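You operate a simulated robot arm through the tools that you are given. There is no shell and no other tool. Be economical: measure what you need, move in short steps, check, and stop when the job is done.

Carry out the task below with a simulated robot arm. There is one attempt and no reset: what you move stays moved.

## Task
Switch the pulse unit off, pull out the shelf below it and stand the danger sign on that.
Fine: free both lock knobs of the shelf and leave it pulled out. Set down upright: danger sign.

It is judged by the outcome, as a careful person would: the job done as asked, and still so three seconds after it is handed in. It fails if anything else is knocked over, pushed out of place, dropped, spilled or broken.

## Robot
A 7-joint arm with a two-finger parallel gripper on a trunk, on a base that drives. Base frame: it is fixed to the floor where the robot stands at the start and does not move with it; the origin is under the middle of the robot, x ahead of it, y to its left, z up. Lengths are in m, angles in degrees, forces in N, time in s.
With the tool pointing down near the work surface it reaches from about 0.34 to 0.74 m from the robot's upright axis, wherever it stands. Its first joint turns from -115.0 to 115.0 degrees. Places, roughly: current knob [0.5, -0.2, 1.4]; danger sign [1, 0.5, 1]; delay knob [0.5, -0.2, 1.2]; latch of the rack door [0.5, 0.1, 0.7]; left lock knob of the pull-out shelf [0.5, 0.2, 0.8]; left lock knob of the slide-in unit [0.5, 0.2, 1.6]; left toggle of the alarm unit [0.5, 0, 1.7]; limit knob [0.5, -0.2, 1.7]; lock bar [1.1, 0.4, 1.4]; magnet supply switch [0.5, -0.1, 1.4]; output button [0.5, -0.3, 1.4]; power lever of the switch box by the rack [1.1, 0.6, 1.5]; pull-out shelf [0.7, -0.1, 0.8]; pulse unit switch [0.5, -0.1, 1.2]; right lock knob of the pull-out shelf [0.5, -0.4, 0.8]; right lock knob of the slide-in unit [0.5, -0.4, 1.6]. Payload 3.91 kg.
Tool frame: the origin (TCP) lies between the finger pads and is the grasp point; the fingertips stand 0.03 m ahead of it; z points along the fingers, y is the line along which they close. Largest opening 0.11 m; finger width 0.02, thickness 0.01; the body of the gripper, 0.048 by 0.112 m, starts 0.055 m behind the TCP.
Orientation is told as [roll, pitch, yaw] about the base's x, y, z axes, in that order, counted from this pose: with the fingers straight down and closing along the base's y, the tool's x points along the base's -x, its y along +y and its z along -z.

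## Interface
- The arm moves only by the tool nudge_tool. Its arguments are lists of equal length, an entry for each row: "delta_pos": the shift along the tool's x, y, z in mm, a list of three; "rotation": the turn, a rotation vector about the tool's x, y, z in rad, a list of three; "jaw": the finger opening in mm, from 0 to 110. In form: {"delta_pos": [[tx, ty, tz], ...], "rotation": [[ax, ay, az], ...], "jaw": [jaw, ...]}. A call has 1 to 20 rows; each row shifts and turns the commanded pose from where the row before left it, along the tool's axes as they then stand. A row lasts 0.2 s, in which the tool goes at most 0.05 m and 8.6 degrees; a call with a longer step from one row to the next is refused whole, and so is a gripper value outside its range. Where a pose cannot be reached the arm comes as near as it can. A force on the tool above 40 N (or 10 N above the force at the start of the call, whichever is more), or a blocked arm, ends the call early, and 0.2 s more pass. The fingers move at their own pace (about 0.108 m/s each) and stop on an object; they squeeze with about 26 N. The grip force told is the motor's: it shows also when the fingers shut on nothing. Time passes only in rows, and 0.2 s behind the last, so rows that do not move let the fingers close. It gives the time, the measured TCP pose, the force on the tool (base axes), the opening and the grip force at its end, in the units of the frame above (readings bear some noise), with the torque about the TCP (base axes, N m) and any sound that the robot's microphone picked up, and new pictures: "pictures" is both (left out), scene, wrist or none.
- Cameras (640 x 400 px; columns grow to the right, rows downward): "scene" is now at [0.0007, 0.1115, 1.8003]; the picture's right is [-0.58, -0.81, 0.00], its down [-0.65, 0.47, -0.60] and it looks along [0.48, -0.35, -0.80] (base axes); focal length 275 px, centre (320, 200). "wrist" rides on the gripper at [0.072, 0.017, -0.103] in the tool frame; the picture's right is [-0.23, 0.97, 0.00], its down [-0.76, -0.18, -0.62] and it looks along [-0.61, -0.14, 0.78] (tool axes); focal length 222 px, centre (320, 200). There is no depth. A picture from a camera that has moved, and an enlarged one, comes with that camera's place and axes in the base frame and with its lens.
- raise_lower(by): slides the trunk up (or, below 0, down) by that many m; the arm and the scene camera ride with it, the base frame stays. It gives what a move gives, with no picture.
- roll_base(legs): drives the robot by 1 to 6 legs, each [ahead, turn to the left] in m and degrees, along the robot's own axes; the way and the turn of a leg run together, so that a leg with both is an arc; at most 1.5 m and 180 degrees a leg. The arm and the cameras ride along, it lands a little off, and it stops where it bumps. It gives what a move gives, and a new picture of the scene camera.
- head_to(pan, tilt): turns the head with the scene camera to pan (to the left, within 155 degrees either way) and tilt (down, from -29 to 69), counted from straight ahead of the robot. It gives what a move gives, and a new picture of the scene camera.
- zoom(camera, box): a new picture of the part [left, top, right, bottom] of that camera's present view, enlarged. No time passes.
- job_done(): hands the job in; it is judged then, once.

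Work in short steps. Places have to be worked out from the pictures, the camera data and where the tool is seen: move nearer, look again, correct. Check each grasp and each placing, and mend what went wrong. You have 120 turns and 260 pictures in all, those below and enlarged ones among them. Open the gripper and draw the arm clear of the work before you hand the job in, unless the task says otherwise; then end with one line.

The tools are called after ">>>" as a command line: name --argument value ..., lists and objects as JSON in quotes. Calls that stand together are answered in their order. nudge_tool: Moves the arm, as the interface text tells. Its arguments: {"type":"object","properties":{"delta_pos":{"type":"array","items":{"type":"array","items":{"type":"number"}}},"rotation":{"type":"array","items":{"type":"array","items":{"type":"number"}}},"jaw":{"type":"array","items":{"type":"number"}},"pictures":{"type":"string","enum":["both","scene","wrist","none"]}},"required":["delta_pos","rotation","jaw"]} The other tools are called the same way: raise_lower (by) slides the trunk up or down; roll_base (legs) drives the base; head_to (pan, tilt) turns the head that bears the scene camera; zoom (camera, box) takes an enlarged picture of a part of a camera's view; job_done () hands the job in.

At the start:

```text
time_s: 0.0
tcp_pos: [0.3585, -0.1772, 1.4895]
tool_rot: [0.0, 0.1, 0.0]
ft_force: [1.2, 0.3, 0.4]
wrist_torque: [-0.02, 0.04, -0.01]
opening: 0.1101
grasp_force: 0.0
trunk travel left (down, up): [-0.925, 0.065]
robot x, y, heading: [0.0001, 0.001, -0.0]
head pan, tilt: [-35.6, 53.4]
```

scene: 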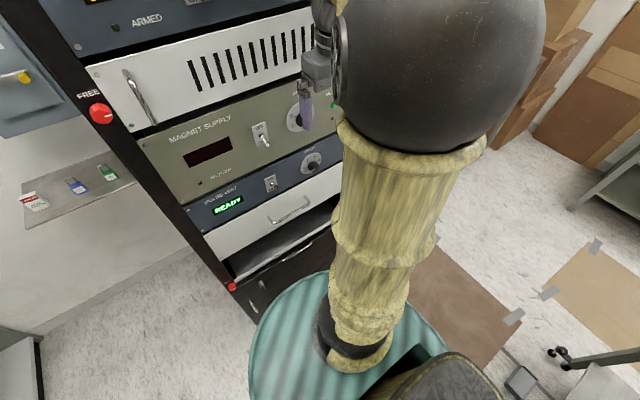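
wrist: 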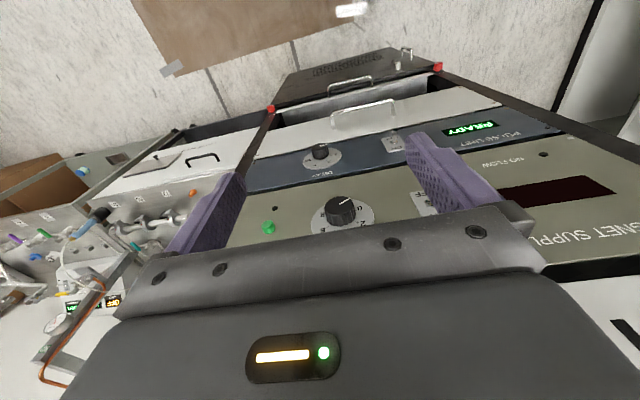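

I'll take a closer look at the pulse unit and the shelf, starting with enlarged scene views.

>>> zoom --camera "scene" --box '[180, 100, 360, 300]'

>>> zoom --camera "scene" --box '[0, 130, 140, 240]'

>>> zoom --camera "wrist" --box '[200, 40, 560, 240]'

```text
2.00 times, centred on (270, 200) of scene
camera zoom: at [0.0007, 0.1115, 1.8003], right [-0.58, -0.81, 0.0], down [-0.65, 0.47, -0.6], along [0.48, -0.35, -0.8], focal length 549 px, centre (420, 200)
```

zoom: 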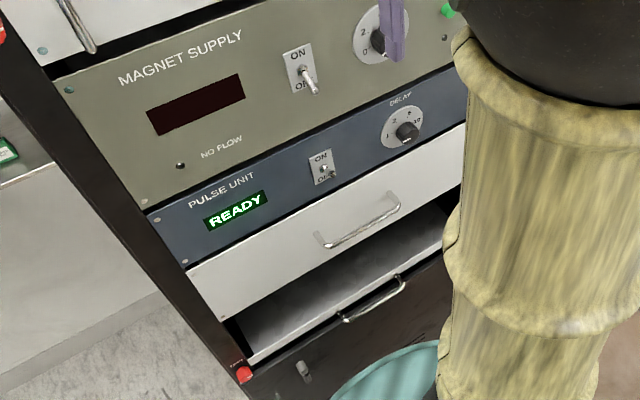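

```text
3.64 times, centred on (70, 185) of scene
camera zoom: at [0.0007, 0.1115, 1.8003], right [-0.58, -0.81, 0.0], down [-0.65, 0.47, -0.6], along [0.48, -0.35, -0.8], focal length 998 px, centre (1229, 254)
```

zoom: 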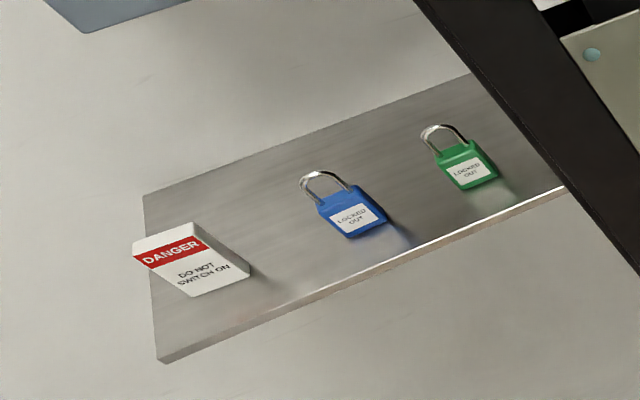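

```text
1.78 times, centred on (380, 140) of wrist
camera zoom: at [0.2844, -0.1602, 1.5918], right [0.23, 0.97, 0.0], down [0.76, -0.18, 0.62], along [0.61, -0.14, -0.78], focal length 395 px, centre (213, 307)
```

zoom: 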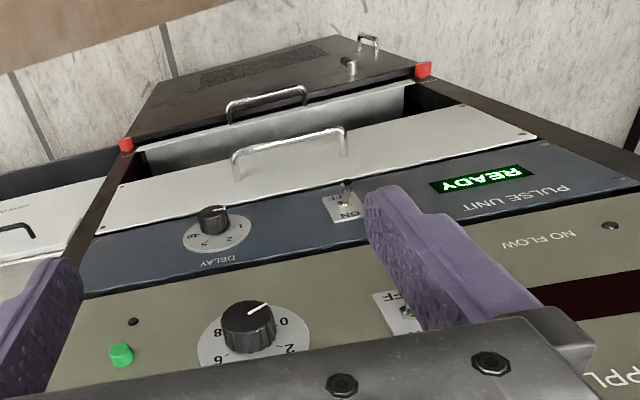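

The pulse unit's toggle seems near [0.49,-0.07,1.18], and the shelf's red lock knobs sit at its bottom corners. I'll look around with the head to learn the free space.

>>> head_to --pan 30 --tilt 40

>>> head_to --pan 150 --tilt 45

>>> head_to --pan -150 --tilt 45

>>> head_to --pan 0 --tilt 50

```text
time_s: 1.4
tcp_pos: [0.3562, -0.1781, 1.4906]
tool_rot: [0.0, 0.0, 0.1]
ft_force: [0.9, 0.0, -0.1]
wrist_torque: [0.01, 0.0, 0.0]
opening: 0.1101
grasp_force: 0.1
trunk travel left (down, up): [-0.925, 0.065]
robot x, y, heading: [0.0006, 0.0009, 0.2]
head pan, tilt: [30.0, 40.0]
camera scene: at [0.0143, 0.1968, 1.8189], right [0.5, -0.87, 0.0], down [-0.56, -0.32, -0.77], along [0.66, 0.38, -0.64], focal length 275 px, centre (320, 200)
```

scene: 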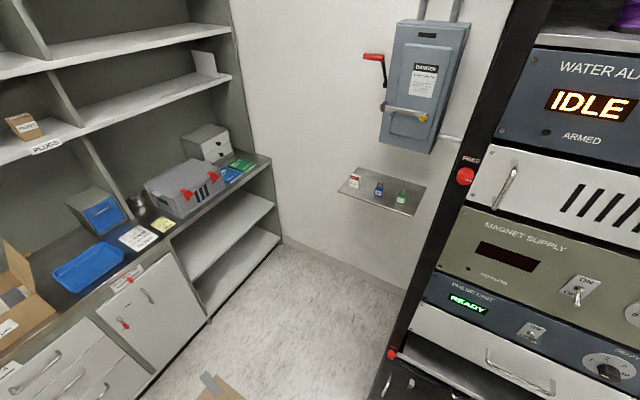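

```text
time_s: 3.4
tcp_pos: [0.3577, -0.1771, 1.489]
tool_rot: [0.0, 0.0, -0.1]
ft_force: [0.6, 0.4, 0.0]
wrist_torque: [-0.02, 0.04, 0.01]
opening: 0.1102
grasp_force: 0.1
trunk travel left (down, up): [-0.925, 0.065]
robot x, y, heading: [-0.0024, -0.0026, 0.1]
head pan, tilt: [150.0, 45.0]
camera scene: at [-0.1298, 0.1952, 1.8117], right [0.5, 0.87, 0.0], down [0.61, -0.35, -0.71], along [-0.61, 0.35, -0.71], focal length 275 px, centre (320, 200)
```

scene: 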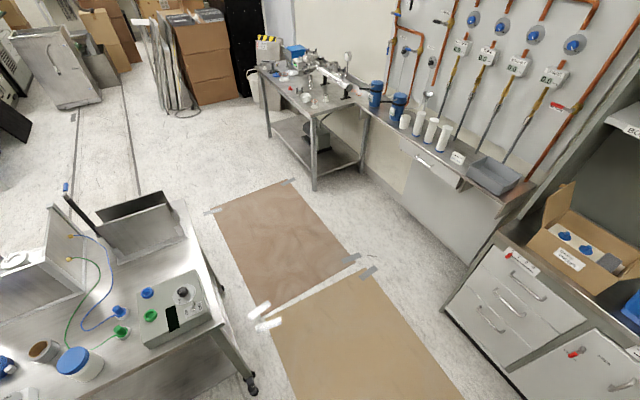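

```text
time_s: 7.5
tcp_pos: [0.3567, -0.177, 1.489]
tool_rot: [0.0, 0.0, 0.0]
ft_force: [0.6, 0.7, -0.4]
wrist_torque: [0.0, 0.0, 0.0]
opening: 0.1101
grasp_force: 0.1
trunk travel left (down, up): [-0.925, 0.065]
robot x, y, heading: [-0.0044, -0.0042, 0.1]
head pan, tilt: [-150.0, 45.0]
camera scene: at [-0.1298, 0.1137, 1.8117], right [-0.5, 0.87, 0.0], down [0.61, 0.35, -0.71], along [-0.61, -0.35, -0.71], focal length 275 px, centre (320, 200)
```

scene: 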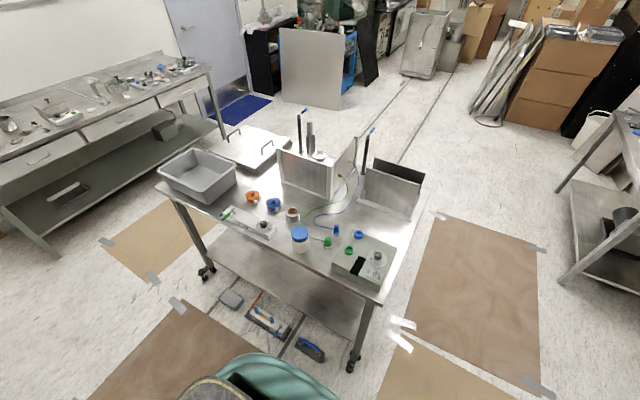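

```text
time_s: 9.8
tcp_pos: [0.3579, -0.1772, 1.4896]
tool_rot: [0.1, 0.0, -0.1]
ft_force: [-0.5, -0.7, 0.8]
wrist_torque: [0.05, 0.01, 0.01]
opening: 0.1102
grasp_force: 0.0
trunk travel left (down, up): [-0.925, 0.065]
robot x, y, heading: [0.0, -0.0017, 0.2]
head pan, tilt: [0.0, 50.0]
camera scene: at [0.0176, 0.1544, 1.8048], right [0.0, -1.0, 0.0], down [-0.77, 0.0, -0.64], along [0.64, 0.0, -0.77], focal length 275 px, centre (320, 200)
```

scene: 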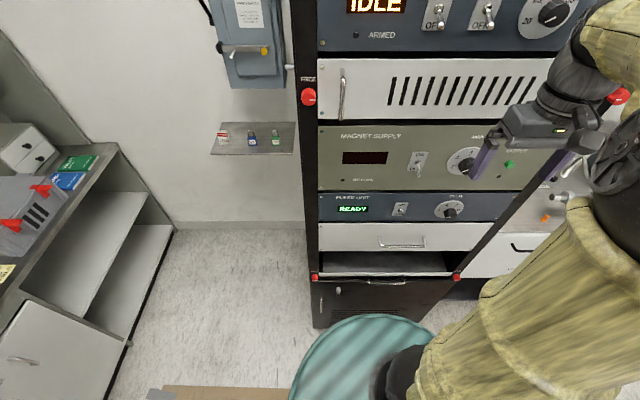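

The room is clear on the left, and a table begins about 0.6 m behind me. I'll enlarge the pulse unit and shelf, then back up a little to get room for a horizontal tool.

>>> zoom --camera "scene" --box '[300, 180, 480, 290]'

>>> roll_base --legs '[[-0.15, 0]]'

>>> raise_lower --by -0.3

```text
3.56 times, centred on (390, 235) of scene
camera zoom: at [0.0176, 0.1544, 1.8048], right [0.0, -1.0, 0.0], down [-0.77, 0.0, -0.64], along [0.64, 0.0, -0.77], focal length 976 px, centre (71, 76)
```

zoom: 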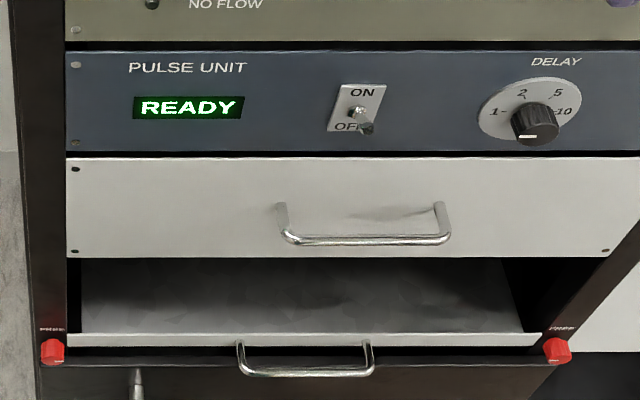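

```text
time_s: 11.2
tcp_pos: [0.2415, -0.1759, 1.4899]
tool_rot: [0.0, 0.0, 0.2]
ft_force: [0.6, 0.6, 0.2]
wrist_torque: [-0.01, 0.0, 0.03]
opening: 0.1101
grasp_force: 0.0
trunk travel left (down, up): [-0.925, 0.065]
robot x, y, heading: [-0.1166, 0.0011, 0.3]
head pan, tilt: [0.0, 50.0]
stopped in leg 1: the robot was blocked; the commanded pose is now the measured one
camera scene: at [-0.0987, 0.1563, 1.8048], right [0.0, -1.0, 0.0], down [-0.77, 0.0, -0.64], along [0.64, 0.0, -0.77], focal length 275 px, centre (320, 200)
```

scene: 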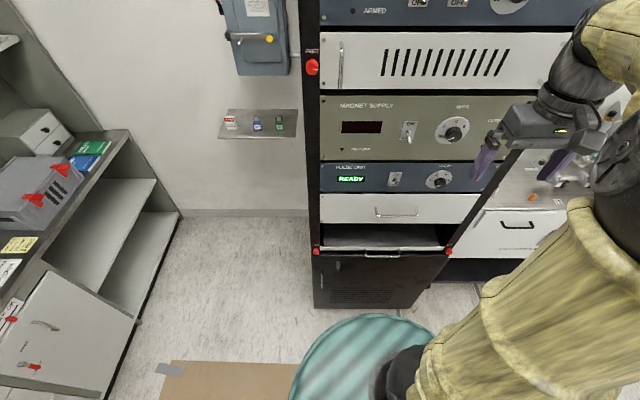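

```text
time_s: 14.2
tcp_pos: [0.2415, -0.1753, 1.1892]
tool_rot: [0.0, -0.1, 0.3]
ft_force: [-0.6, 0.4, -0.8]
wrist_torque: [0.0, 0.01, 0.03]
opening: 0.1101
grasp_force: 0.0
trunk travel left (down, up): [-0.625, 0.365]
robot x, y, heading: [-0.1158, 0.0025, 0.2]
head pan, tilt: [0.0, 50.0]
```

The base bumped something at x=-0.117. I'll ease forward slightly and look behind to check.

>>> roll_base --legs '[[0.03, 0]]'

>>> head_to --pan -155 --tilt 60

```text
time_s: 15.1
tcp_pos: [0.2735, -0.1751, 1.1899]
tool_rot: [0.0, 0.0, 0.3]
ft_force: [0.3, 0.5, -1.0]
wrist_torque: [-0.02, 0.05, 0.02]
opening: 0.1099
grasp_force: 0.0
trunk travel left (down, up): [-0.625, 0.365]
robot x, y, heading: [-0.089, -0.0012, 0.2]
head pan, tilt: [0.0, 50.0]
camera scene: at [-0.0676, 0.1562, 1.5047], right [0.0, -1.0, 0.0], down [-0.77, 0.0, -0.64], along [0.64, 0.0, -0.77], focal length 275 px, centre (320, 200)
```

scene: 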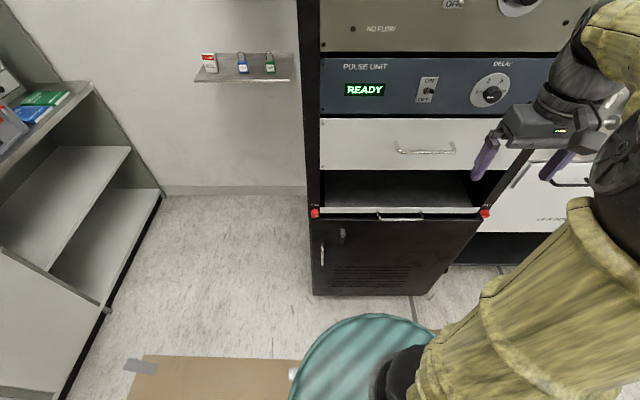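

```text
time_s: 17.5
tcp_pos: [0.2707, -0.1754, 1.1908]
tool_rot: [0.0, -0.1, 0.2]
ft_force: [-1.4, -0.4, -0.2]
wrist_torque: [0.0, 0.03, 0.0]
opening: 0.11
grasp_force: 0.0
trunk travel left (down, up): [-0.625, 0.365]
robot x, y, heading: [-0.0851, 0.0001, 0.5]
head pan, tilt: [-154.7, 60.0]
camera scene: at [-0.206, 0.1271, 1.4922], right [-0.43, 0.9, 0.0], down [0.78, 0.37, -0.5], along [-0.45, -0.22, -0.87], focal length 275 px, centre (320, 200)
```

scene: 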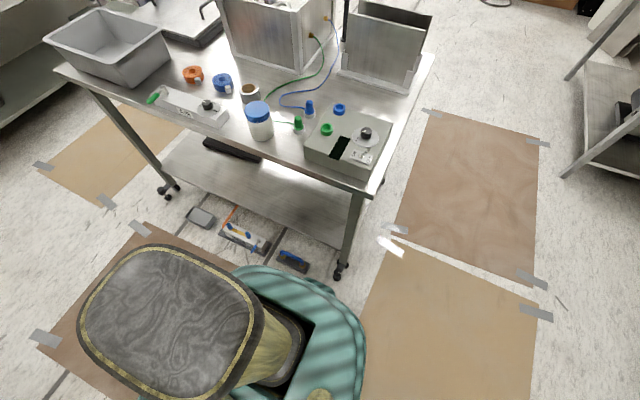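

The table looks undisturbed. Now I'll turn the head back to the rack, and pitch the tool from straight down to pointing at the rack (+x), edging forward slightly.

>>> nudge_tool --delta_pos '[[-12, 0, 0], [-11.9, 0, 1.7], [-11.5, 0, 3.4], [-10.9, 0, 5], [-10.1, 0, 6.5], [-9.1, 0, 7.9], [-7.9, 0, 9.1], [-6.5, 0, 10.1], [-5, 0, 10.9], [-3.4, 0, 11.5], [-1.7, 0, 11.9]]' --rotation '[[0, -0.1428, 0], [0, -0.1428, 0], [0, -0.1428, 0], [0, -0.1428, 0], [0, -0.1428, 0], [0, -0.1428, 0], [0, -0.1428, 0], [0, -0.1428, 0], [0, -0.1428, 0], [0, -0.1428, 0], [0, -0.1428, 0]]' --jaw '[110, 110, 100, 80, 60, 40, 20, 0, 0, 0, 0]' --pictures "wrist"

>>> head_to --pan -10 --tilt 40

```text
time_s: 19.9
tcp_pos: [0.4042, -0.1751, 1.1884]
tool_rot: [-157.1, -89.9, 157.3]
ft_force: [-0.1, -0.4, 0.1]
wrist_torque: [-0.01, -0.03, 0.03]
opening: 0.0
grasp_force: 25.8
trunk travel left (down, up): [-0.625, 0.365]
robot x, y, heading: [-0.0823, -0.0004, -0.3]
head pan, tilt: [-154.7, 60.0]
camera wrist: at [0.3009, -0.1583, 1.1152], right [0.0, 0.97, 0.23], down [-0.62, -0.18, 0.76], along [0.78, -0.14, 0.61], focal length 222 px, centre (320, 200)
```

wrist: 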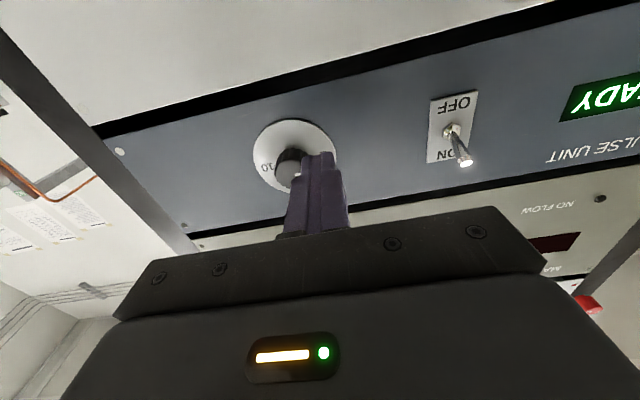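

```text
time_s: 22.1
tcp_pos: [0.4039, -0.1734, 1.1885]
tool_rot: [64.8, -89.9, -64.7]
ft_force: [-0.1, -0.1, 0.2]
wrist_torque: [0.03, 0.04, -0.01]
opening: 0.0
grasp_force: 26.3
trunk travel left (down, up): [-0.625, 0.365]
robot x, y, heading: [-0.0856, -0.0003, 0.2]
head pan, tilt: [-10.0, 40.0]
camera scene: at [-0.0621, 0.1414, 1.5189], right [-0.17, -0.99, 0.0], down [-0.63, 0.11, -0.77], along [0.75, -0.13, -0.64], focal length 275 px, centre (320, 200)
```

scene: 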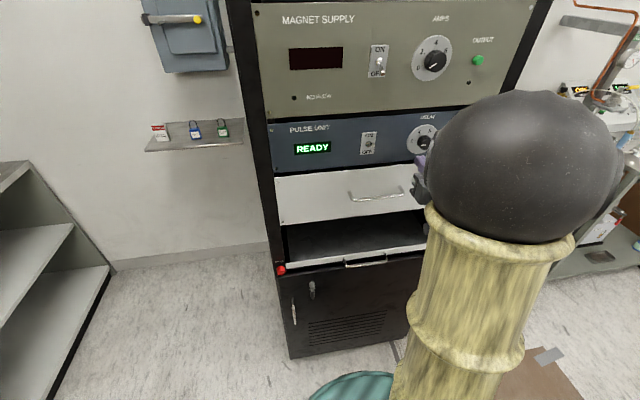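

The toggle points up to ON, at about [0.49,-0.067,1.21] with its tip near [0.465,-0.062,1.232]. I'll bring the closed fingers above it, then check.

>>> nudge_tool --delta_pos '[[-26.7, 37, 0], [-26.7, 37, 0], [-26.6, 37, 0], [0, 0, 20], [0, 0, 18]]' --rotation '[[0, 0, 0], [0, 0, 0], [0, 0, 0], [0, 0, 0], [0, 0, 0]]' --jaw '[0, 0, 0, 0, 0]'

```text
time_s: 23.4
tcp_pos: [0.4426, -0.0638, 1.2689]
tool_rot: [43.6, -89.9, -43.5]
ft_force: [0.4, -0.3, -0.2]
wrist_torque: [-0.02, 0.0, -0.02]
opening: 0.0
grasp_force: 25.8
trunk travel left (down, up): [-0.625, 0.365]
robot x, y, heading: [-0.0865, -0.0004, 0.1]
head pan, tilt: [-10.0, 40.0]
camera scene: at [-0.0616, 0.1414, 1.5189], right [-0.17, -0.99, 0.0], down [-0.63, 0.11, -0.77], along [0.75, -0.13, -0.64], focal length 275 px, centre (320, 200)
camera wrist: at [0.3389, -0.0471, 1.1954], right [0.0, 0.97, 0.23], down [-0.62, -0.18, 0.76], along [0.78, -0.14, 0.61], focal length 222 px, centre (320, 200)
```

scene: 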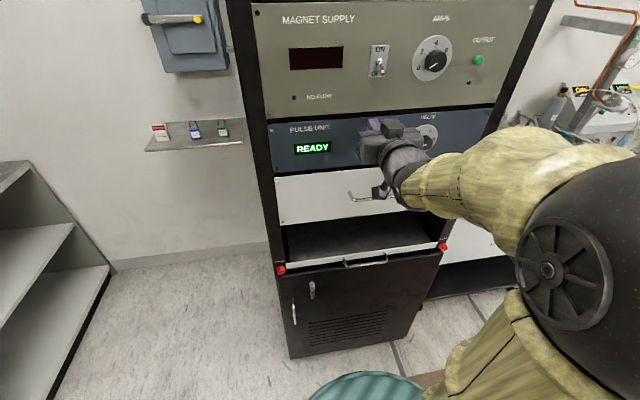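
wrist: 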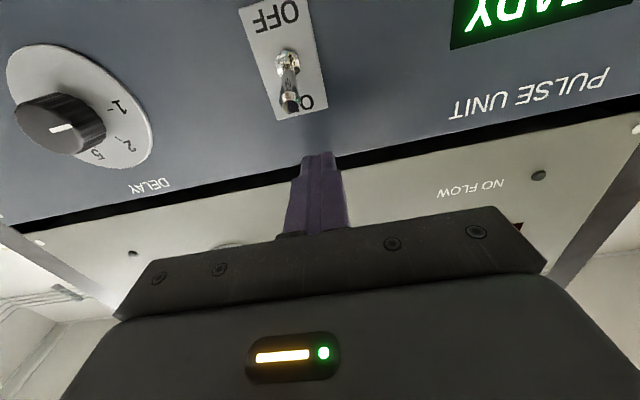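

The toggle is at y≈-0.07, just below the fingers. I'll shift 6 mm sideways and sweep downward.

>>> nudge_tool --delta_pos '[[0, -6, 3], [15, 0, 0], [12, 0, 0], [10, 0, 0], [8, 0, 0], [8, 0, 0], [6, 0, 0]]' --rotation '[[0, 0, 0], [0, 0, 0], [0, 0, 0], [0, 0, 0], [0, 0, 0], [0, 0, 0], [0, 0, 0]]' --jaw '[0, 0, 0, 0, 0, 0, 0]'

```text
time_s: 24.9
tcp_pos: [0.4434, -0.0701, 1.2188]
tool_rot: [-177.9, -88.9, 178.2]
ft_force: [1.3, -1.8, 33.0]
wrist_torque: [0.01, -1.0, -0.04]
opening: 0.0001
grasp_force: 26.2
trunk travel left (down, up): [-0.625, 0.365]
robot x, y, heading: [-0.0844, 0.0007, 0.0]
head pan, tilt: [-10.0, 40.0]
camera scene: at [-0.065, 0.1414, 1.5197], right [-0.17, -0.99, 0.0], down [-0.63, 0.11, -0.77], along [0.76, -0.13, -0.64], focal length 275 px, centre (320, 200)
camera wrist: at [0.3408, -0.0527, 1.1434], right [-0.01, 0.97, 0.23], down [-0.64, -0.18, 0.75], along [0.77, -0.14, 0.62], focal length 222 px, centre (320, 200)
```

scene: 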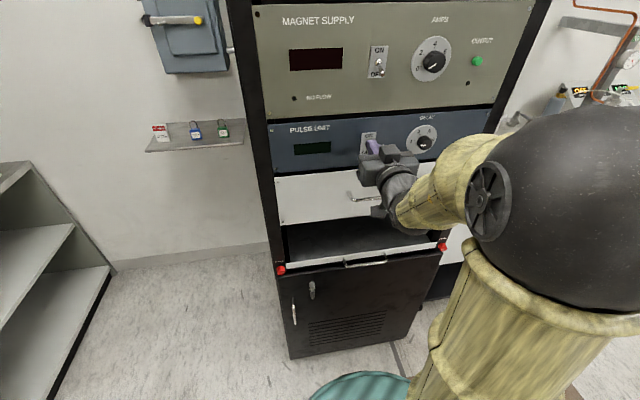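
wrist: 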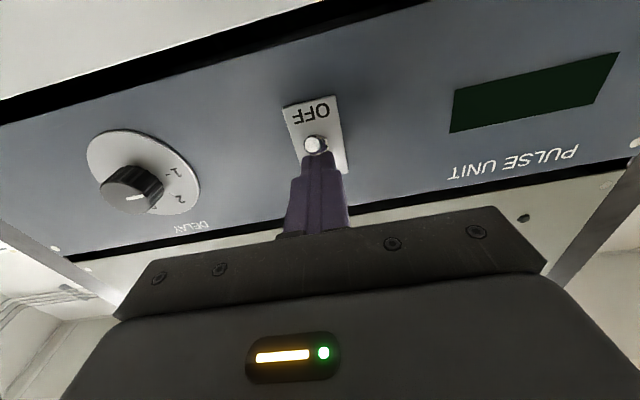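

The display went dark, so the unit is off. I'll lift off and back away to check it stays that way.

>>> nudge_tool --delta_pos '[[-15, 0, 0], [-5, 0, -25], [0, 0, -30]]' --rotation '[[0, 0, 0], [0, 0, 0], [0, 0, 0]]' --jaw '[0, 0, 0]' --pictures "wrist"

>>> zoom --camera "scene" --box '[265, 230, 325, 290]'

>>> zoom --camera "scene" --box '[410, 220, 470, 270]'

```text
time_s: 25.8
tcp_pos: [0.3868, -0.0712, 1.2317]
tool_rot: [22.8, -89.9, -22.6]
ft_force: [-0.3, -0.8, -0.4]
wrist_torque: [0.02, -0.05, 0.02]
opening: 0.0001
grasp_force: 26.0
trunk travel left (down, up): [-0.625, 0.365]
robot x, y, heading: [-0.0866, 0.0036, 0.3]
head pan, tilt: [-10.0, 40.0]
camera wrist: at [0.2834, -0.0547, 1.1574], right [0.0, 0.97, 0.23], down [-0.62, -0.18, 0.76], along [0.78, -0.14, 0.61], focal length 222 px, centre (320, 200)
```

wrist: 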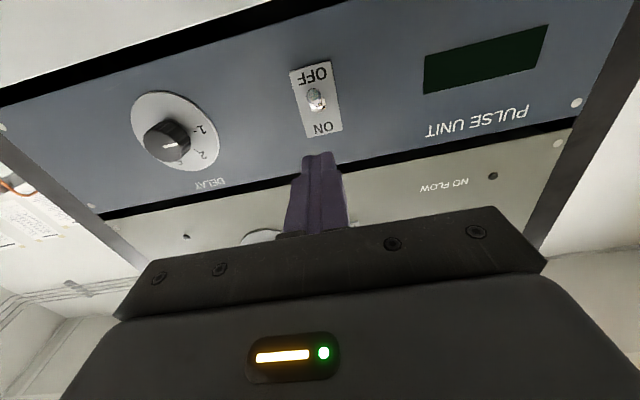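

```text
6.67 times, centred on (295, 260) of scene
camera zoom: at [-0.0627, 0.1416, 1.5189], right [-0.17, -0.99, 0.0], down [-0.63, 0.11, -0.77], along [0.76, -0.13, -0.64], focal length 1830 px, centre (487, -200)
```

zoom: 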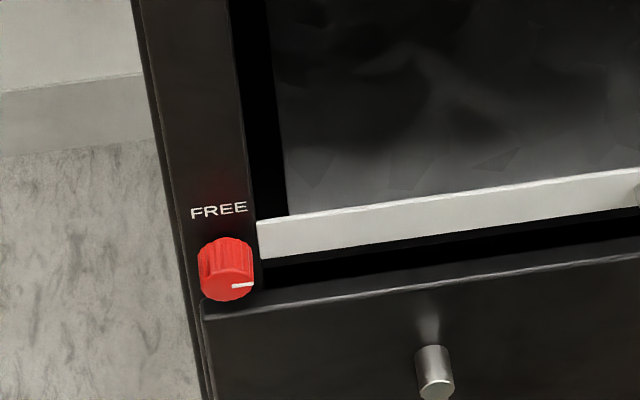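

```text
8.00 times, centred on (440, 245) of scene
camera zoom: at [-0.0627, 0.1416, 1.5189], right [-0.17, -0.99, 0.0], down [-0.63, 0.11, -0.77], along [0.76, -0.13, -0.64], focal length 2196 px, centre (-640, -160)
```

zoom: 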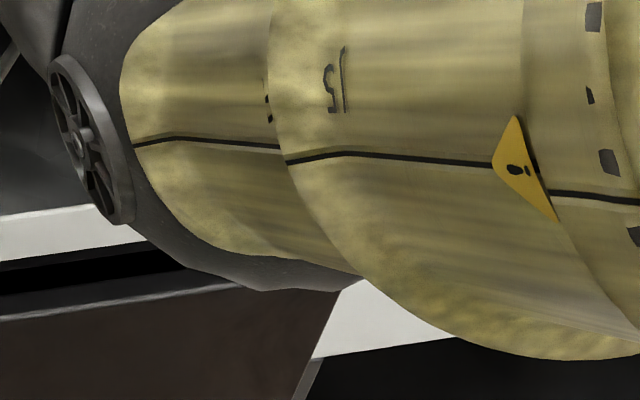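

The unit stays off. The left lock knob's mark points right, towards the shelf, with FREE above it, so it needs a quarter turn counter-clockwise. I'll lower the trunk in stages.

>>> raise_lower --by -0.25

>>> head_to --pan -25 --tilt 60

```text
time_s: 28.3
tcp_pos: [0.3874, -0.072, 0.9826]
tool_rot: [153.0, -90.0, -152.9]
ft_force: [-0.4, -0.1, 0.2]
wrist_torque: [0.0, -0.01, -0.03]
opening: 0.0001
grasp_force: 26.4
trunk travel left (down, up): [-0.375, 0.615]
robot x, y, heading: [-0.0878, 0.001, 0.4]
head pan, tilt: [-10.0, 40.0]
```

```text
time_s: 29.2
tcp_pos: [0.3877, -0.0712, 0.9821]
tool_rot: [153.7, -90.0, -153.5]
ft_force: [-0.5, 0.1, 0.0]
wrist_torque: [0.02, 0.01, 0.03]
opening: 0.0005
grasp_force: 25.6
trunk travel left (down, up): [-0.375, 0.615]
robot x, y, heading: [-0.0884, 0.0009, 0.2]
head pan, tilt: [-25.0, 60.0]
camera scene: at [-0.0854, 0.128, 1.2423], right [-0.42, -0.91, 0.0], down [-0.79, 0.36, -0.5], along [0.45, -0.21, -0.87], focal length 275 px, centre (320, 200)
```

scene: 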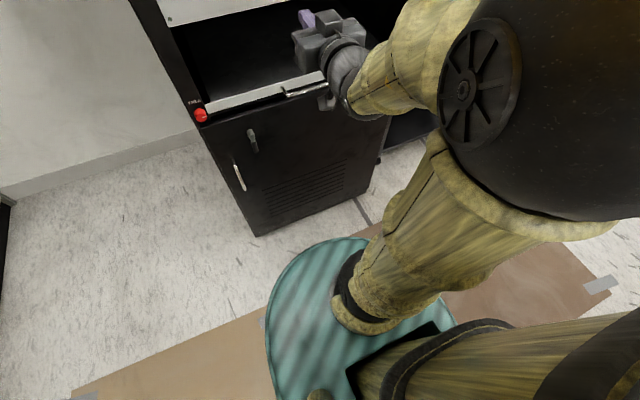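

The arm's mount rides with the trunk and looks clear. I'll lower the rest of the way to knob height.

>>> raise_lower --by -0.185

>>> nudge_tool --delta_pos '[[0, 40, -15], [0, 40, 0], [0, 40, 0], [0, 40, 0], [0, 40, 0], [0, 40, 0]]' --rotation '[[0, 0, 0], [0, 0, 0], [0, 0, 0], [0, 0, 0], [0, 0, 0], [0, 0, 0]]' --jaw '[0, 20, 40, 60, 60, 60]'

```text
time_s: 31.2
tcp_pos: [0.3881, -0.0715, 0.7968]
tool_rot: [155.6, -90.0, -155.3]
ft_force: [0.1, 0.4, -0.2]
wrist_torque: [0.05, 0.01, 0.0]
opening: 0.0
grasp_force: 25.9
trunk travel left (down, up): [-0.19, 0.8]
robot x, y, heading: [-0.0871, -0.0, 0.1]
head pan, tilt: [-25.0, 60.0]
```

```text
time_s: 32.6
tcp_pos: [0.3949, 0.0088, 0.8063]
tool_rot: [-7.7, -90.0, 8.2]
ft_force: [0.5, -0.8, 0.1]
wrist_torque: [-0.01, -0.04, -0.02]
opening: 0.0599
grasp_force: 0.1
out of reach, approached as far as the arm can: row 1, 2, 3, 4, 5, 6
trunk travel left (down, up): [-0.19, 0.8]
robot x, y, heading: [-0.0839, 0.0041, 0.1]
head pan, tilt: [-25.0, 60.0]
camera scene: at [-0.0854, 0.128, 1.0572], right [-0.42, -0.91, 0.0], down [-0.79, 0.36, -0.5], along [0.45, -0.21, -0.87], focal length 275 px, centre (320, 200)
camera wrist: at [0.2913, 0.0245, 0.7324], right [-0.01, 0.97, 0.23], down [-0.62, -0.18, 0.76], along [0.78, -0.13, 0.61], focal length 222 px, centre (320, 200)
```

scene: 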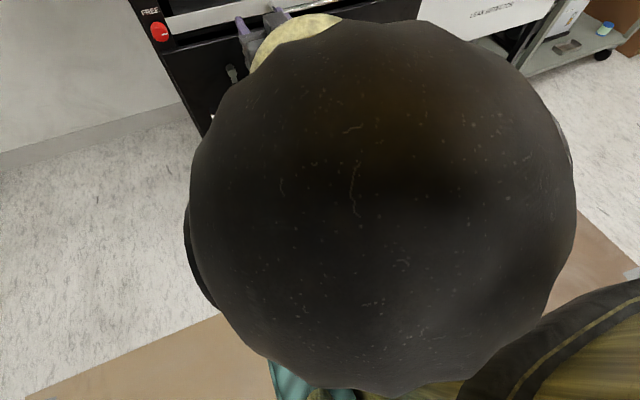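
wrist: 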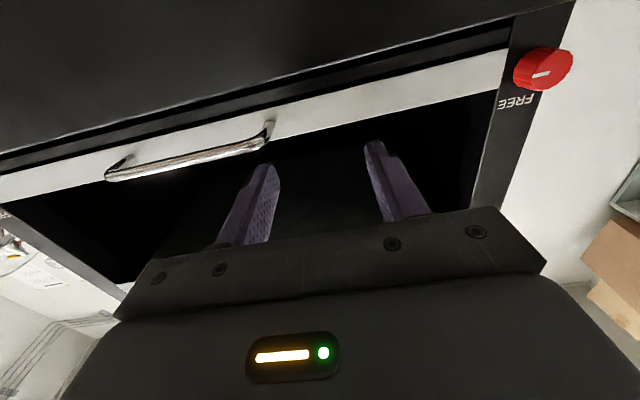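

The arm is too cramped for the left knob from this stance. I'll do the right knob first, then restation the base for the left knob and handle.

>>> nudge_tool --delta_pos '[[0, -40, -10], [0, -40, 0], [4, -40, 0], [4, -40, 0], [0, -40, 0], [0, -40, 0], [0, -40, 0], [0, -40, 0], [0, -40, 0]]' --rotation '[[0, 0, 0], [0, 0, 0], [0, 0, 0], [0, 0, 0], [0, 0, 0], [0, 0, 0], [0, 0, 0], [0, 0, 0], [0, 0, 0]]' --jaw '[60, 60, 60, 60, 60, 60, 60, 60, 60]'

```text
time_s: 34.6
tcp_pos: [0.3885, -0.3532, 0.7986]
tool_rot: [-120.2, -90.0, 120.6]
ft_force: [-0.6, -0.7, 0.4]
wrist_torque: [0.0, 0.02, -0.02]
opening: 0.0598
grasp_force: 0.1
trunk travel left (down, up): [-0.19, 0.8]
robot x, y, heading: [-0.0845, 0.0026, 0.3]
head pan, tilt: [-25.0, 60.0]
camera scene: at [-0.0855, 0.1282, 1.0572], right [-0.42, -0.91, 0.0], down [-0.79, 0.36, -0.5], along [0.45, -0.21, -0.87], focal length 275 px, centre (320, 200)
camera wrist: at [0.2849, -0.3367, 0.7246], right [0.0, 0.97, 0.23], down [-0.62, -0.18, 0.76], along [0.78, -0.14, 0.61], focal length 222 px, centre (320, 200)
```

scene: 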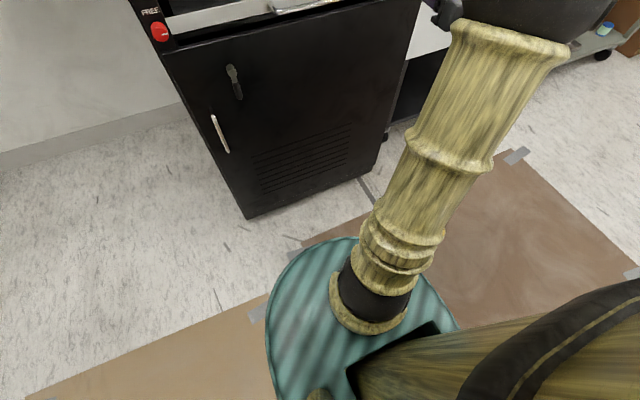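
wrist: 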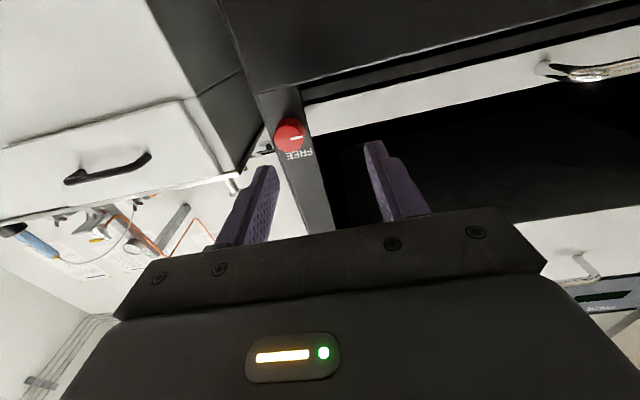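

The right knob is at about [0.478,-0.381,0.796]. I'll enlarge the wrist view to verify its mark.

>>> zoom --camera "wrist" --box '[240, 90, 340, 180]'

```text
4.44 times, centred on (290, 135) of wrist
camera zoom: at [0.2849, -0.3367, 0.7246], right [0.0, 0.97, 0.23], down [-0.62, -0.18, 0.76], along [0.78, -0.14, 0.61], focal length 987 px, centre (453, 489)
```

zoom: 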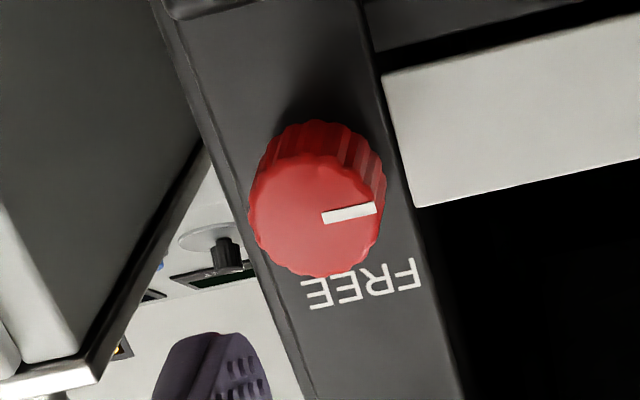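

The mark points inward, so this knob needs +90° about the tool axis (clockwise). I'll align, advance with jaws at 50 mm, and check.

>>> nudge_tool --delta_pos '[[4, -26, 0], [0, 0, 20], [0, 0, 20]]' --rotation '[[0, 0, 0], [0, 0, 0], [0, 0, 0]]' --jaw '[50, 50, 50]' --pictures "wrist"

```text
time_s: 35.4
tcp_pos: [0.4276, -0.3767, 0.7943]
tool_rot: [171.2, -90.0, -171.0]
ft_force: [0.7, 0.1, 1.3]
wrist_torque: [-0.01, 0.03, -0.02]
opening: 0.0501
grasp_force: 0.1
trunk travel left (down, up): [-0.19, 0.8]
robot x, y, heading: [-0.085, 0.0057, 0.1]
head pan, tilt: [-25.0, 60.0]
camera wrist: at [0.324, -0.3603, 0.7204], right [0.0, 0.97, 0.23], down [-0.62, -0.18, 0.76], along [0.78, -0.14, 0.61], focal length 222 px, centre (320, 200)
```

wrist: 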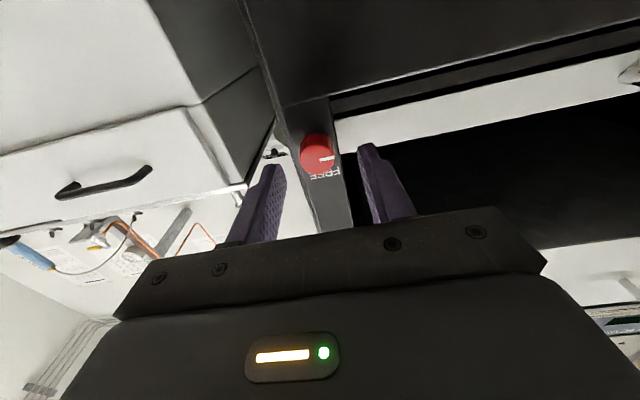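

Alignment looks good. I'll advance the last 27 mm and close on the knob.

>>> nudge_tool --delta_pos '[[2, -1, 15], [0, 0, 12], [0, 0, 0], [0, 0, 0], [0, 0, 0]]' --rotation '[[0, 0, 0], [0, 0, 0], [0, 0, 0], [0, 0, 0], [0, 0, 0]]' --jaw '[50, 50, 20, 0, 0]' --pictures "wrist"

```text
time_s: 36.6
tcp_pos: [0.4556, -0.3785, 0.7934]
tool_rot: [134.8, -90.0, -134.6]
ft_force: [2.9, -1.2, -0.2]
wrist_torque: [0.07, -0.2, -0.24]
opening: 0.0257
grasp_force: 45.2
trunk travel left (down, up): [-0.19, 0.8]
robot x, y, heading: [-0.0856, 0.0056, 0.3]
head pan, tilt: [-25.0, 60.0]
camera wrist: at [0.3523, -0.3624, 0.7192], right [0.0, 0.97, 0.23], down [-0.62, -0.18, 0.76], along [0.78, -0.14, 0.61], focal length 222 px, centre (320, 200)
```

wrist: 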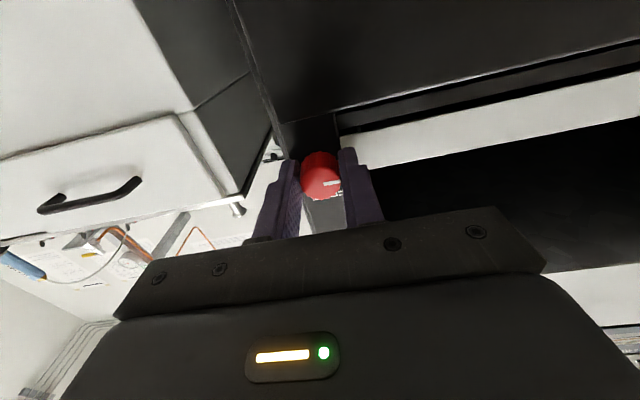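

The knob is gripped at 25.7 mm. Turning +90° about the tool axis in eleven steps.

>>> nudge_tool --delta_pos '[[0, 0, 0], [0, 0, 0], [0, 0, 0], [0, 0, 0], [0, 0, 0], [0, 0, 0], [0, 0, 0], [0, 0, 0], [0, 0, 0], [0, 0, 0], [0, 0, 0]]' --rotation '[[0, 0, 0.1428], [0, 0, 0.1428], [0, 0, 0.1428], [0, 0, 0.1428], [0, 0, 0.1428], [0, 0, 0.1428], [0, 0, 0.1428], [0, 0, 0.1428], [0, 0, 0.1428], [0, 0, 0.1428], [0, 0, 0.1428]]' --jaw '[0, 0, 0, 0, 0, 0, 0, 0, 0, 0, 0]' --pictures "wrist"

```text
time_s: 39.0
tcp_pos: [0.4561, -0.3782, 0.7948]
tool_rot: [90.3, 0.0, -89.8]
ft_force: [21.6, -10.1, 22.6]
wrist_torque: [-0.05, -0.09, -0.46]
opening: 0.0257
grasp_force: 44.8
trunk travel left (down, up): [-0.19, 0.8]
robot x, y, heading: [-0.0823, 0.0026, 0.1]
head pan, tilt: [-25.0, 60.0]
camera wrist: at [0.3519, -0.3057, 0.8094], right [0.0, -0.23, 0.97], down [-0.62, -0.76, -0.18], along [0.78, -0.6, -0.14], focal length 222 px, centre (320, 200)
```

wrist: 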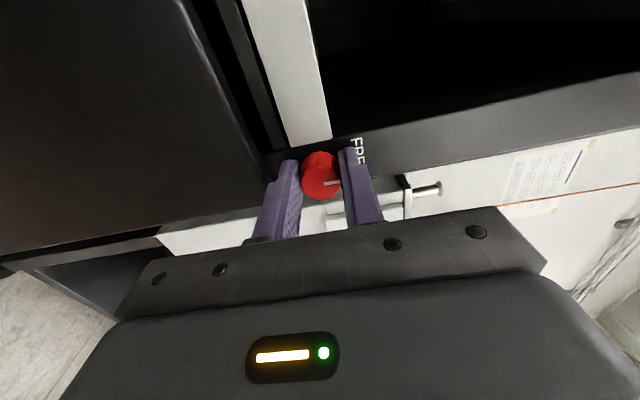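

The mark now points up at FREE. I'll release, retreat 70 mm and check.

>>> nudge_tool --delta_pos '[[0, 0, 0], [0, 0, 0], [0, 0, -30], [0, 0, -40]]' --rotation '[[0, 0, 0], [0, 0, 0], [0, 0, 0], [0, 0, 0]]' --jaw '[50, 50, 50, 50]' --pictures "wrist"

>>> zoom --camera "wrist" --box '[250, 80, 370, 180]'

```text
time_s: 40.0
tcp_pos: [0.3861, -0.3763, 0.7908]
tool_rot: [90.0, 0.1, -89.9]
ft_force: [1.1, -0.2, -0.6]
wrist_torque: [0.03, -0.04, 0.02]
opening: 0.0502
grasp_force: 0.1
trunk travel left (down, up): [-0.19, 0.8]
robot x, y, heading: [-0.0857, 0.0041, 0.1]
head pan, tilt: [-25.0, 60.0]
camera wrist: at [0.2833, -0.3043, 0.8071], right [0.0, -0.23, 0.97], down [-0.62, -0.76, -0.18], along [0.78, -0.6, -0.14], focal length 222 px, centre (320, 200)
```

wrist: 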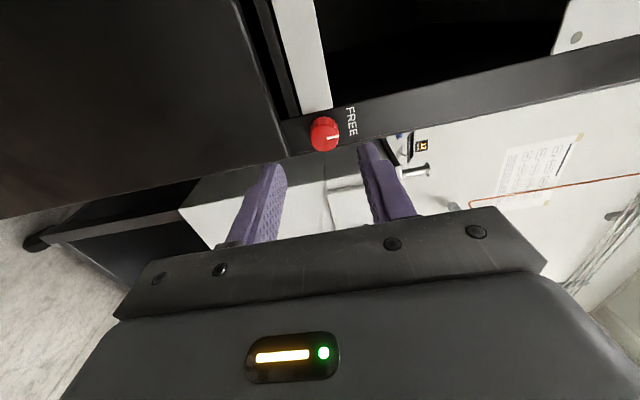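

```text
4.00 times, centred on (310, 130) of wrist
camera zoom: at [0.2833, -0.3043, 0.8071], right [0.0, -0.23, 0.97], down [-0.62, -0.76, -0.18], along [0.78, -0.6, -0.14], focal length 888 px, centre (360, 480)
```

zoom: 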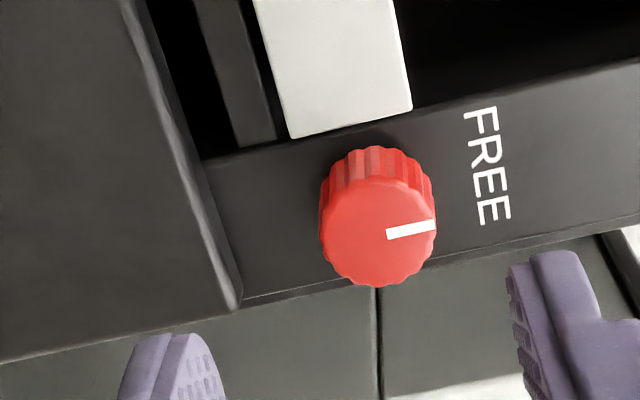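

The right knob is free. I'll draw the tool back, then turn right and reverse to move the base left (about y=0.45) without sweeping the arm across the rack.

>>> nudge_tool --delta_pos '[[0, 0, -30], [0, 0, -30], [0, 0, -20]]' --rotation '[[0, 0, 0], [0, 0, 0], [0, 0, 0]]' --jaw '[50, 50, 50]' --pictures "none"

>>> roll_base --legs '[[0, -75]]'

```text
time_s: 40.8
tcp_pos: [0.3046, -0.3789, 0.7926]
tool_rot: [90.1, 0.0, -89.8]
ft_force: [0.0, 0.2, -0.1]
wrist_torque: [0.04, -0.03, -0.02]
opening: 0.0502
grasp_force: 0.0
trunk travel left (down, up): [-0.19, 0.8]
robot x, y, heading: [-0.0877, 0.0023, 0.1]
head pan, tilt: [-25.0, 60.0]
```

```text
time_s: 45.9
tcp_pos: [-0.3477, -0.4777, 0.7915]
tool_rot: [90.0, 0.1, -164.3]
ft_force: [0.1, 0.3, -0.1]
wrist_torque: [0.02, -0.02, 0.0]
opening: 0.05
grasp_force: 0.2
trunk travel left (down, up): [-0.19, 0.8]
robot x, y, heading: [-0.0792, -0.0008, -74.2]
head pan, tilt: [-25.0, 60.0]
camera scene: at [0.0407, 0.036, 1.0572], right [-0.99, 0.16, 0.0], down [0.14, 0.85, -0.5], along [-0.08, -0.49, -0.87], focal length 275 px, centre (320, 200)
```

scene: 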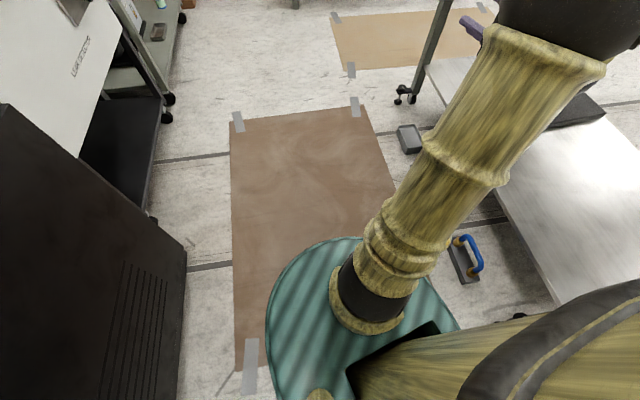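

The turn was clear. Now I'll reverse about 0.47 m towards +y.

>>> roll_base --legs '[[-0.47, 0]]'

>>> roll_base --legs '[[0, 74]]'

```text
time_s: 49.1
tcp_pos: [-0.4743, -0.0247, 0.7918]
tool_rot: [90.0, 0.0, -164.3]
ft_force: [-0.1, 0.3, 0.0]
wrist_torque: [-0.03, 0.05, 0.0]
opening: 0.0501
grasp_force: 0.0
trunk travel left (down, up): [-0.19, 0.8]
robot x, y, heading: [-0.2057, 0.4536, -74.2]
head pan, tilt: [-25.0, 60.0]
camera scene: at [-0.0863, 0.4887, 1.0572], right [-0.99, 0.16, 0.0], down [0.14, 0.85, -0.5], along [-0.08, -0.49, -0.87], focal length 275 px, centre (320, 200)
```

scene: 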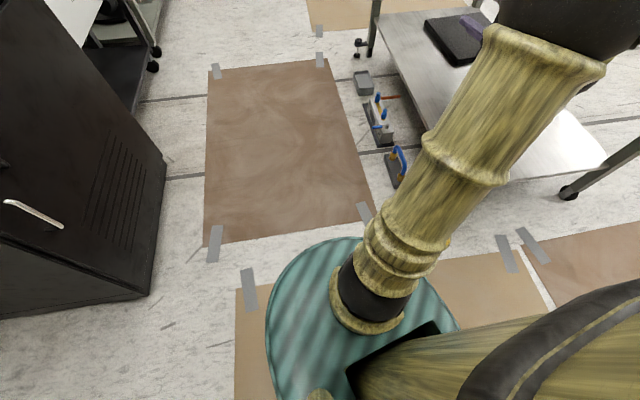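

```text
time_s: 54.1
tcp_pos: [0.1785, 0.0633, 0.7919]
tool_rot: [90.0, -0.1, -90.6]
ft_force: [-0.1, 0.6, -0.5]
wrist_torque: [-0.02, -0.01, -0.01]
opening: 0.05
grasp_force: 0.1
trunk travel left (down, up): [-0.19, 0.8]
robot x, y, heading: [-0.2063, 0.456, -0.7]
head pan, tilt: [-25.0, 60.0]
camera scene: at [-0.2046, 0.58, 1.0572], right [-0.43, -0.9, 0.0], down [-0.78, 0.37, -0.5], along [0.45, -0.22, -0.87], focal length 275 px, centre (320, 200)
```

scene: 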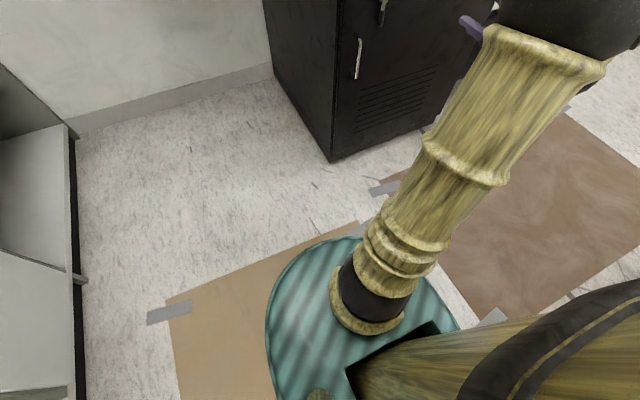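

Position is good: robot at (-0.206, 0.456), with the tool still closing vertically, which suits the left knob since it needs −90°. I'll move in front of it.

>>> nudge_tool --delta_pos '[[23, 0, 40], [23, 0, 40], [23, 0, 40], [23, 0, 40], [23, 0, 40]]' --rotation '[[0, 0, 0], [0, 0, 0], [0, 0, 0], [0, 0, 0], [0, 0, 0]]' --jaw '[50, 50, 50, 50, 50]' --pictures "wrist"

>>> zoom --camera "wrist" --box '[250, 80, 370, 180]'

```text
time_s: 55.3
tcp_pos: [0.3832, 0.1806, 0.7907]
tool_rot: [90.1, 0.0, -90.8]
ft_force: [-0.1, 0.0, 0.0]
wrist_torque: [-0.01, 0.04, 0.0]
opening: 0.05
grasp_force: 0.0
trunk travel left (down, up): [-0.19, 0.8]
robot x, y, heading: [-0.2082, 0.4516, -0.8]
head pan, tilt: [-25.0, 60.0]
camera wrist: at [0.2807, 0.2534, 0.8073], right [0.0, -0.23, 0.97], down [-0.63, -0.75, -0.18], along [0.78, -0.62, -0.14], focal length 222 px, centre (320, 200)
```

wrist: 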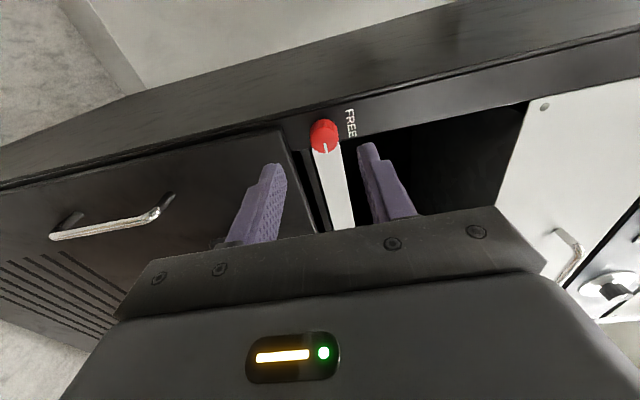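

```text
4.00 times, centred on (310, 130) of wrist
camera zoom: at [0.2807, 0.2534, 0.8073], right [0.0, -0.23, 0.97], down [-0.63, -0.75, -0.18], along [0.78, -0.62, -0.14], focal length 888 px, centre (360, 480)
```

zoom: 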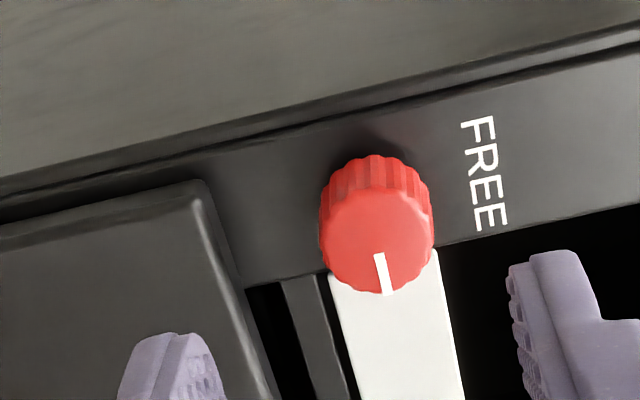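

The relative view matches the right knob's aligned pose nearly exactly. I'll advance 72 mm and close.

>>> nudge_tool --delta_pos '[[-1, 1, 30], [-1, 1, 25], [0, 0, 17], [0, 0, 0], [0, 0, 0], [0, 0, 0]]' --rotation '[[0, 0, 0], [0, 0, 0], [0, 0, 0], [0, 0, 0], [0, 0, 0], [0, 0, 0]]' --jaw '[50, 50, 50, 20, 0, 0]' --pictures "wrist"

```text
time_s: 56.7
tcp_pos: [0.4525, 0.1758, 0.7952]
tool_rot: [90.0, -0.1, -90.6]
ft_force: [2.7, -0.1, -2.9]
wrist_torque: [0.02, -0.4, -0.15]
opening: 0.0256
grasp_force: 45.2
trunk travel left (down, up): [-0.19, 0.8]
robot x, y, heading: [-0.2048, 0.4553, -0.7]
head pan, tilt: [-25.0, 60.0]
camera wrist: at [0.3493, 0.2493, 0.8098], right [0.0, -0.23, 0.97], down [-0.63, -0.75, -0.18], along [0.78, -0.61, -0.14], focal length 222 px, centre (320, 200)
```

wrist: 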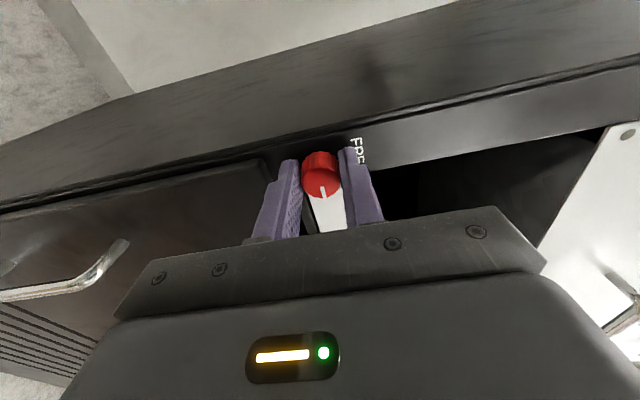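

Gripped at 25.6 mm. Turning −90°.

>>> nudge_tool --delta_pos '[[0, 0, 0], [0, 0, 0], [0, 0, 0], [0, 0, 0], [0, 0, 0], [0, 0, 0], [0, 0, 0], [0, 0, 0], [0, 0, 0], [0, 0, 0], [0, 0, 0]]' --rotation '[[0, 0, -0.1428], [0, 0, -0.1428], [0, 0, -0.1428], [0, 0, -0.1428], [0, 0, -0.1428], [0, 0, -0.1428], [0, 0, -0.1428], [0, 0, -0.1428], [0, 0, -0.1428], [0, 0, -0.1428], [0, 0, -0.1428]]' --jaw '[0, 0, 0, 0, 0, 0, 0, 0, 0, 0, 0]' --pictures "wrist"

```text
time_s: 59.1
tcp_pos: [0.4529, 0.1727, 0.7925]
tool_rot: [-18.4, -89.8, 17.7]
ft_force: [-9.1, 10.1, -23.2]
wrist_torque: [0.14, 0.17, 1.18]
opening: 0.0256
grasp_force: 44.7
trunk travel left (down, up): [-0.19, 0.8]
robot x, y, heading: [-0.208, 0.4538, -0.3]
head pan, tilt: [-25.0, 60.0]
camera wrist: at [0.3489, 0.1911, 0.719], right [0.01, 0.97, 0.23], down [-0.62, -0.17, 0.76], along [0.78, -0.15, 0.6], focal length 222 px, centre (320, 200)
```

wrist: 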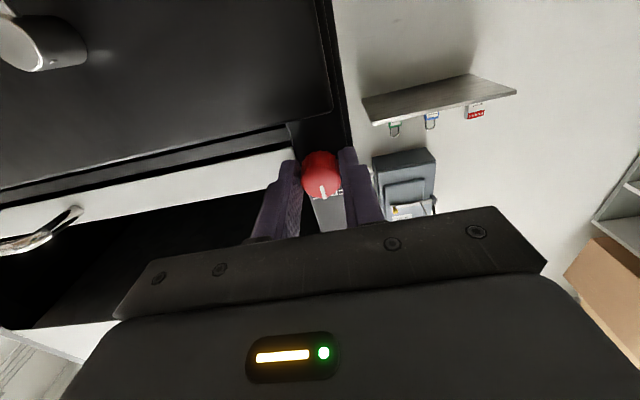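

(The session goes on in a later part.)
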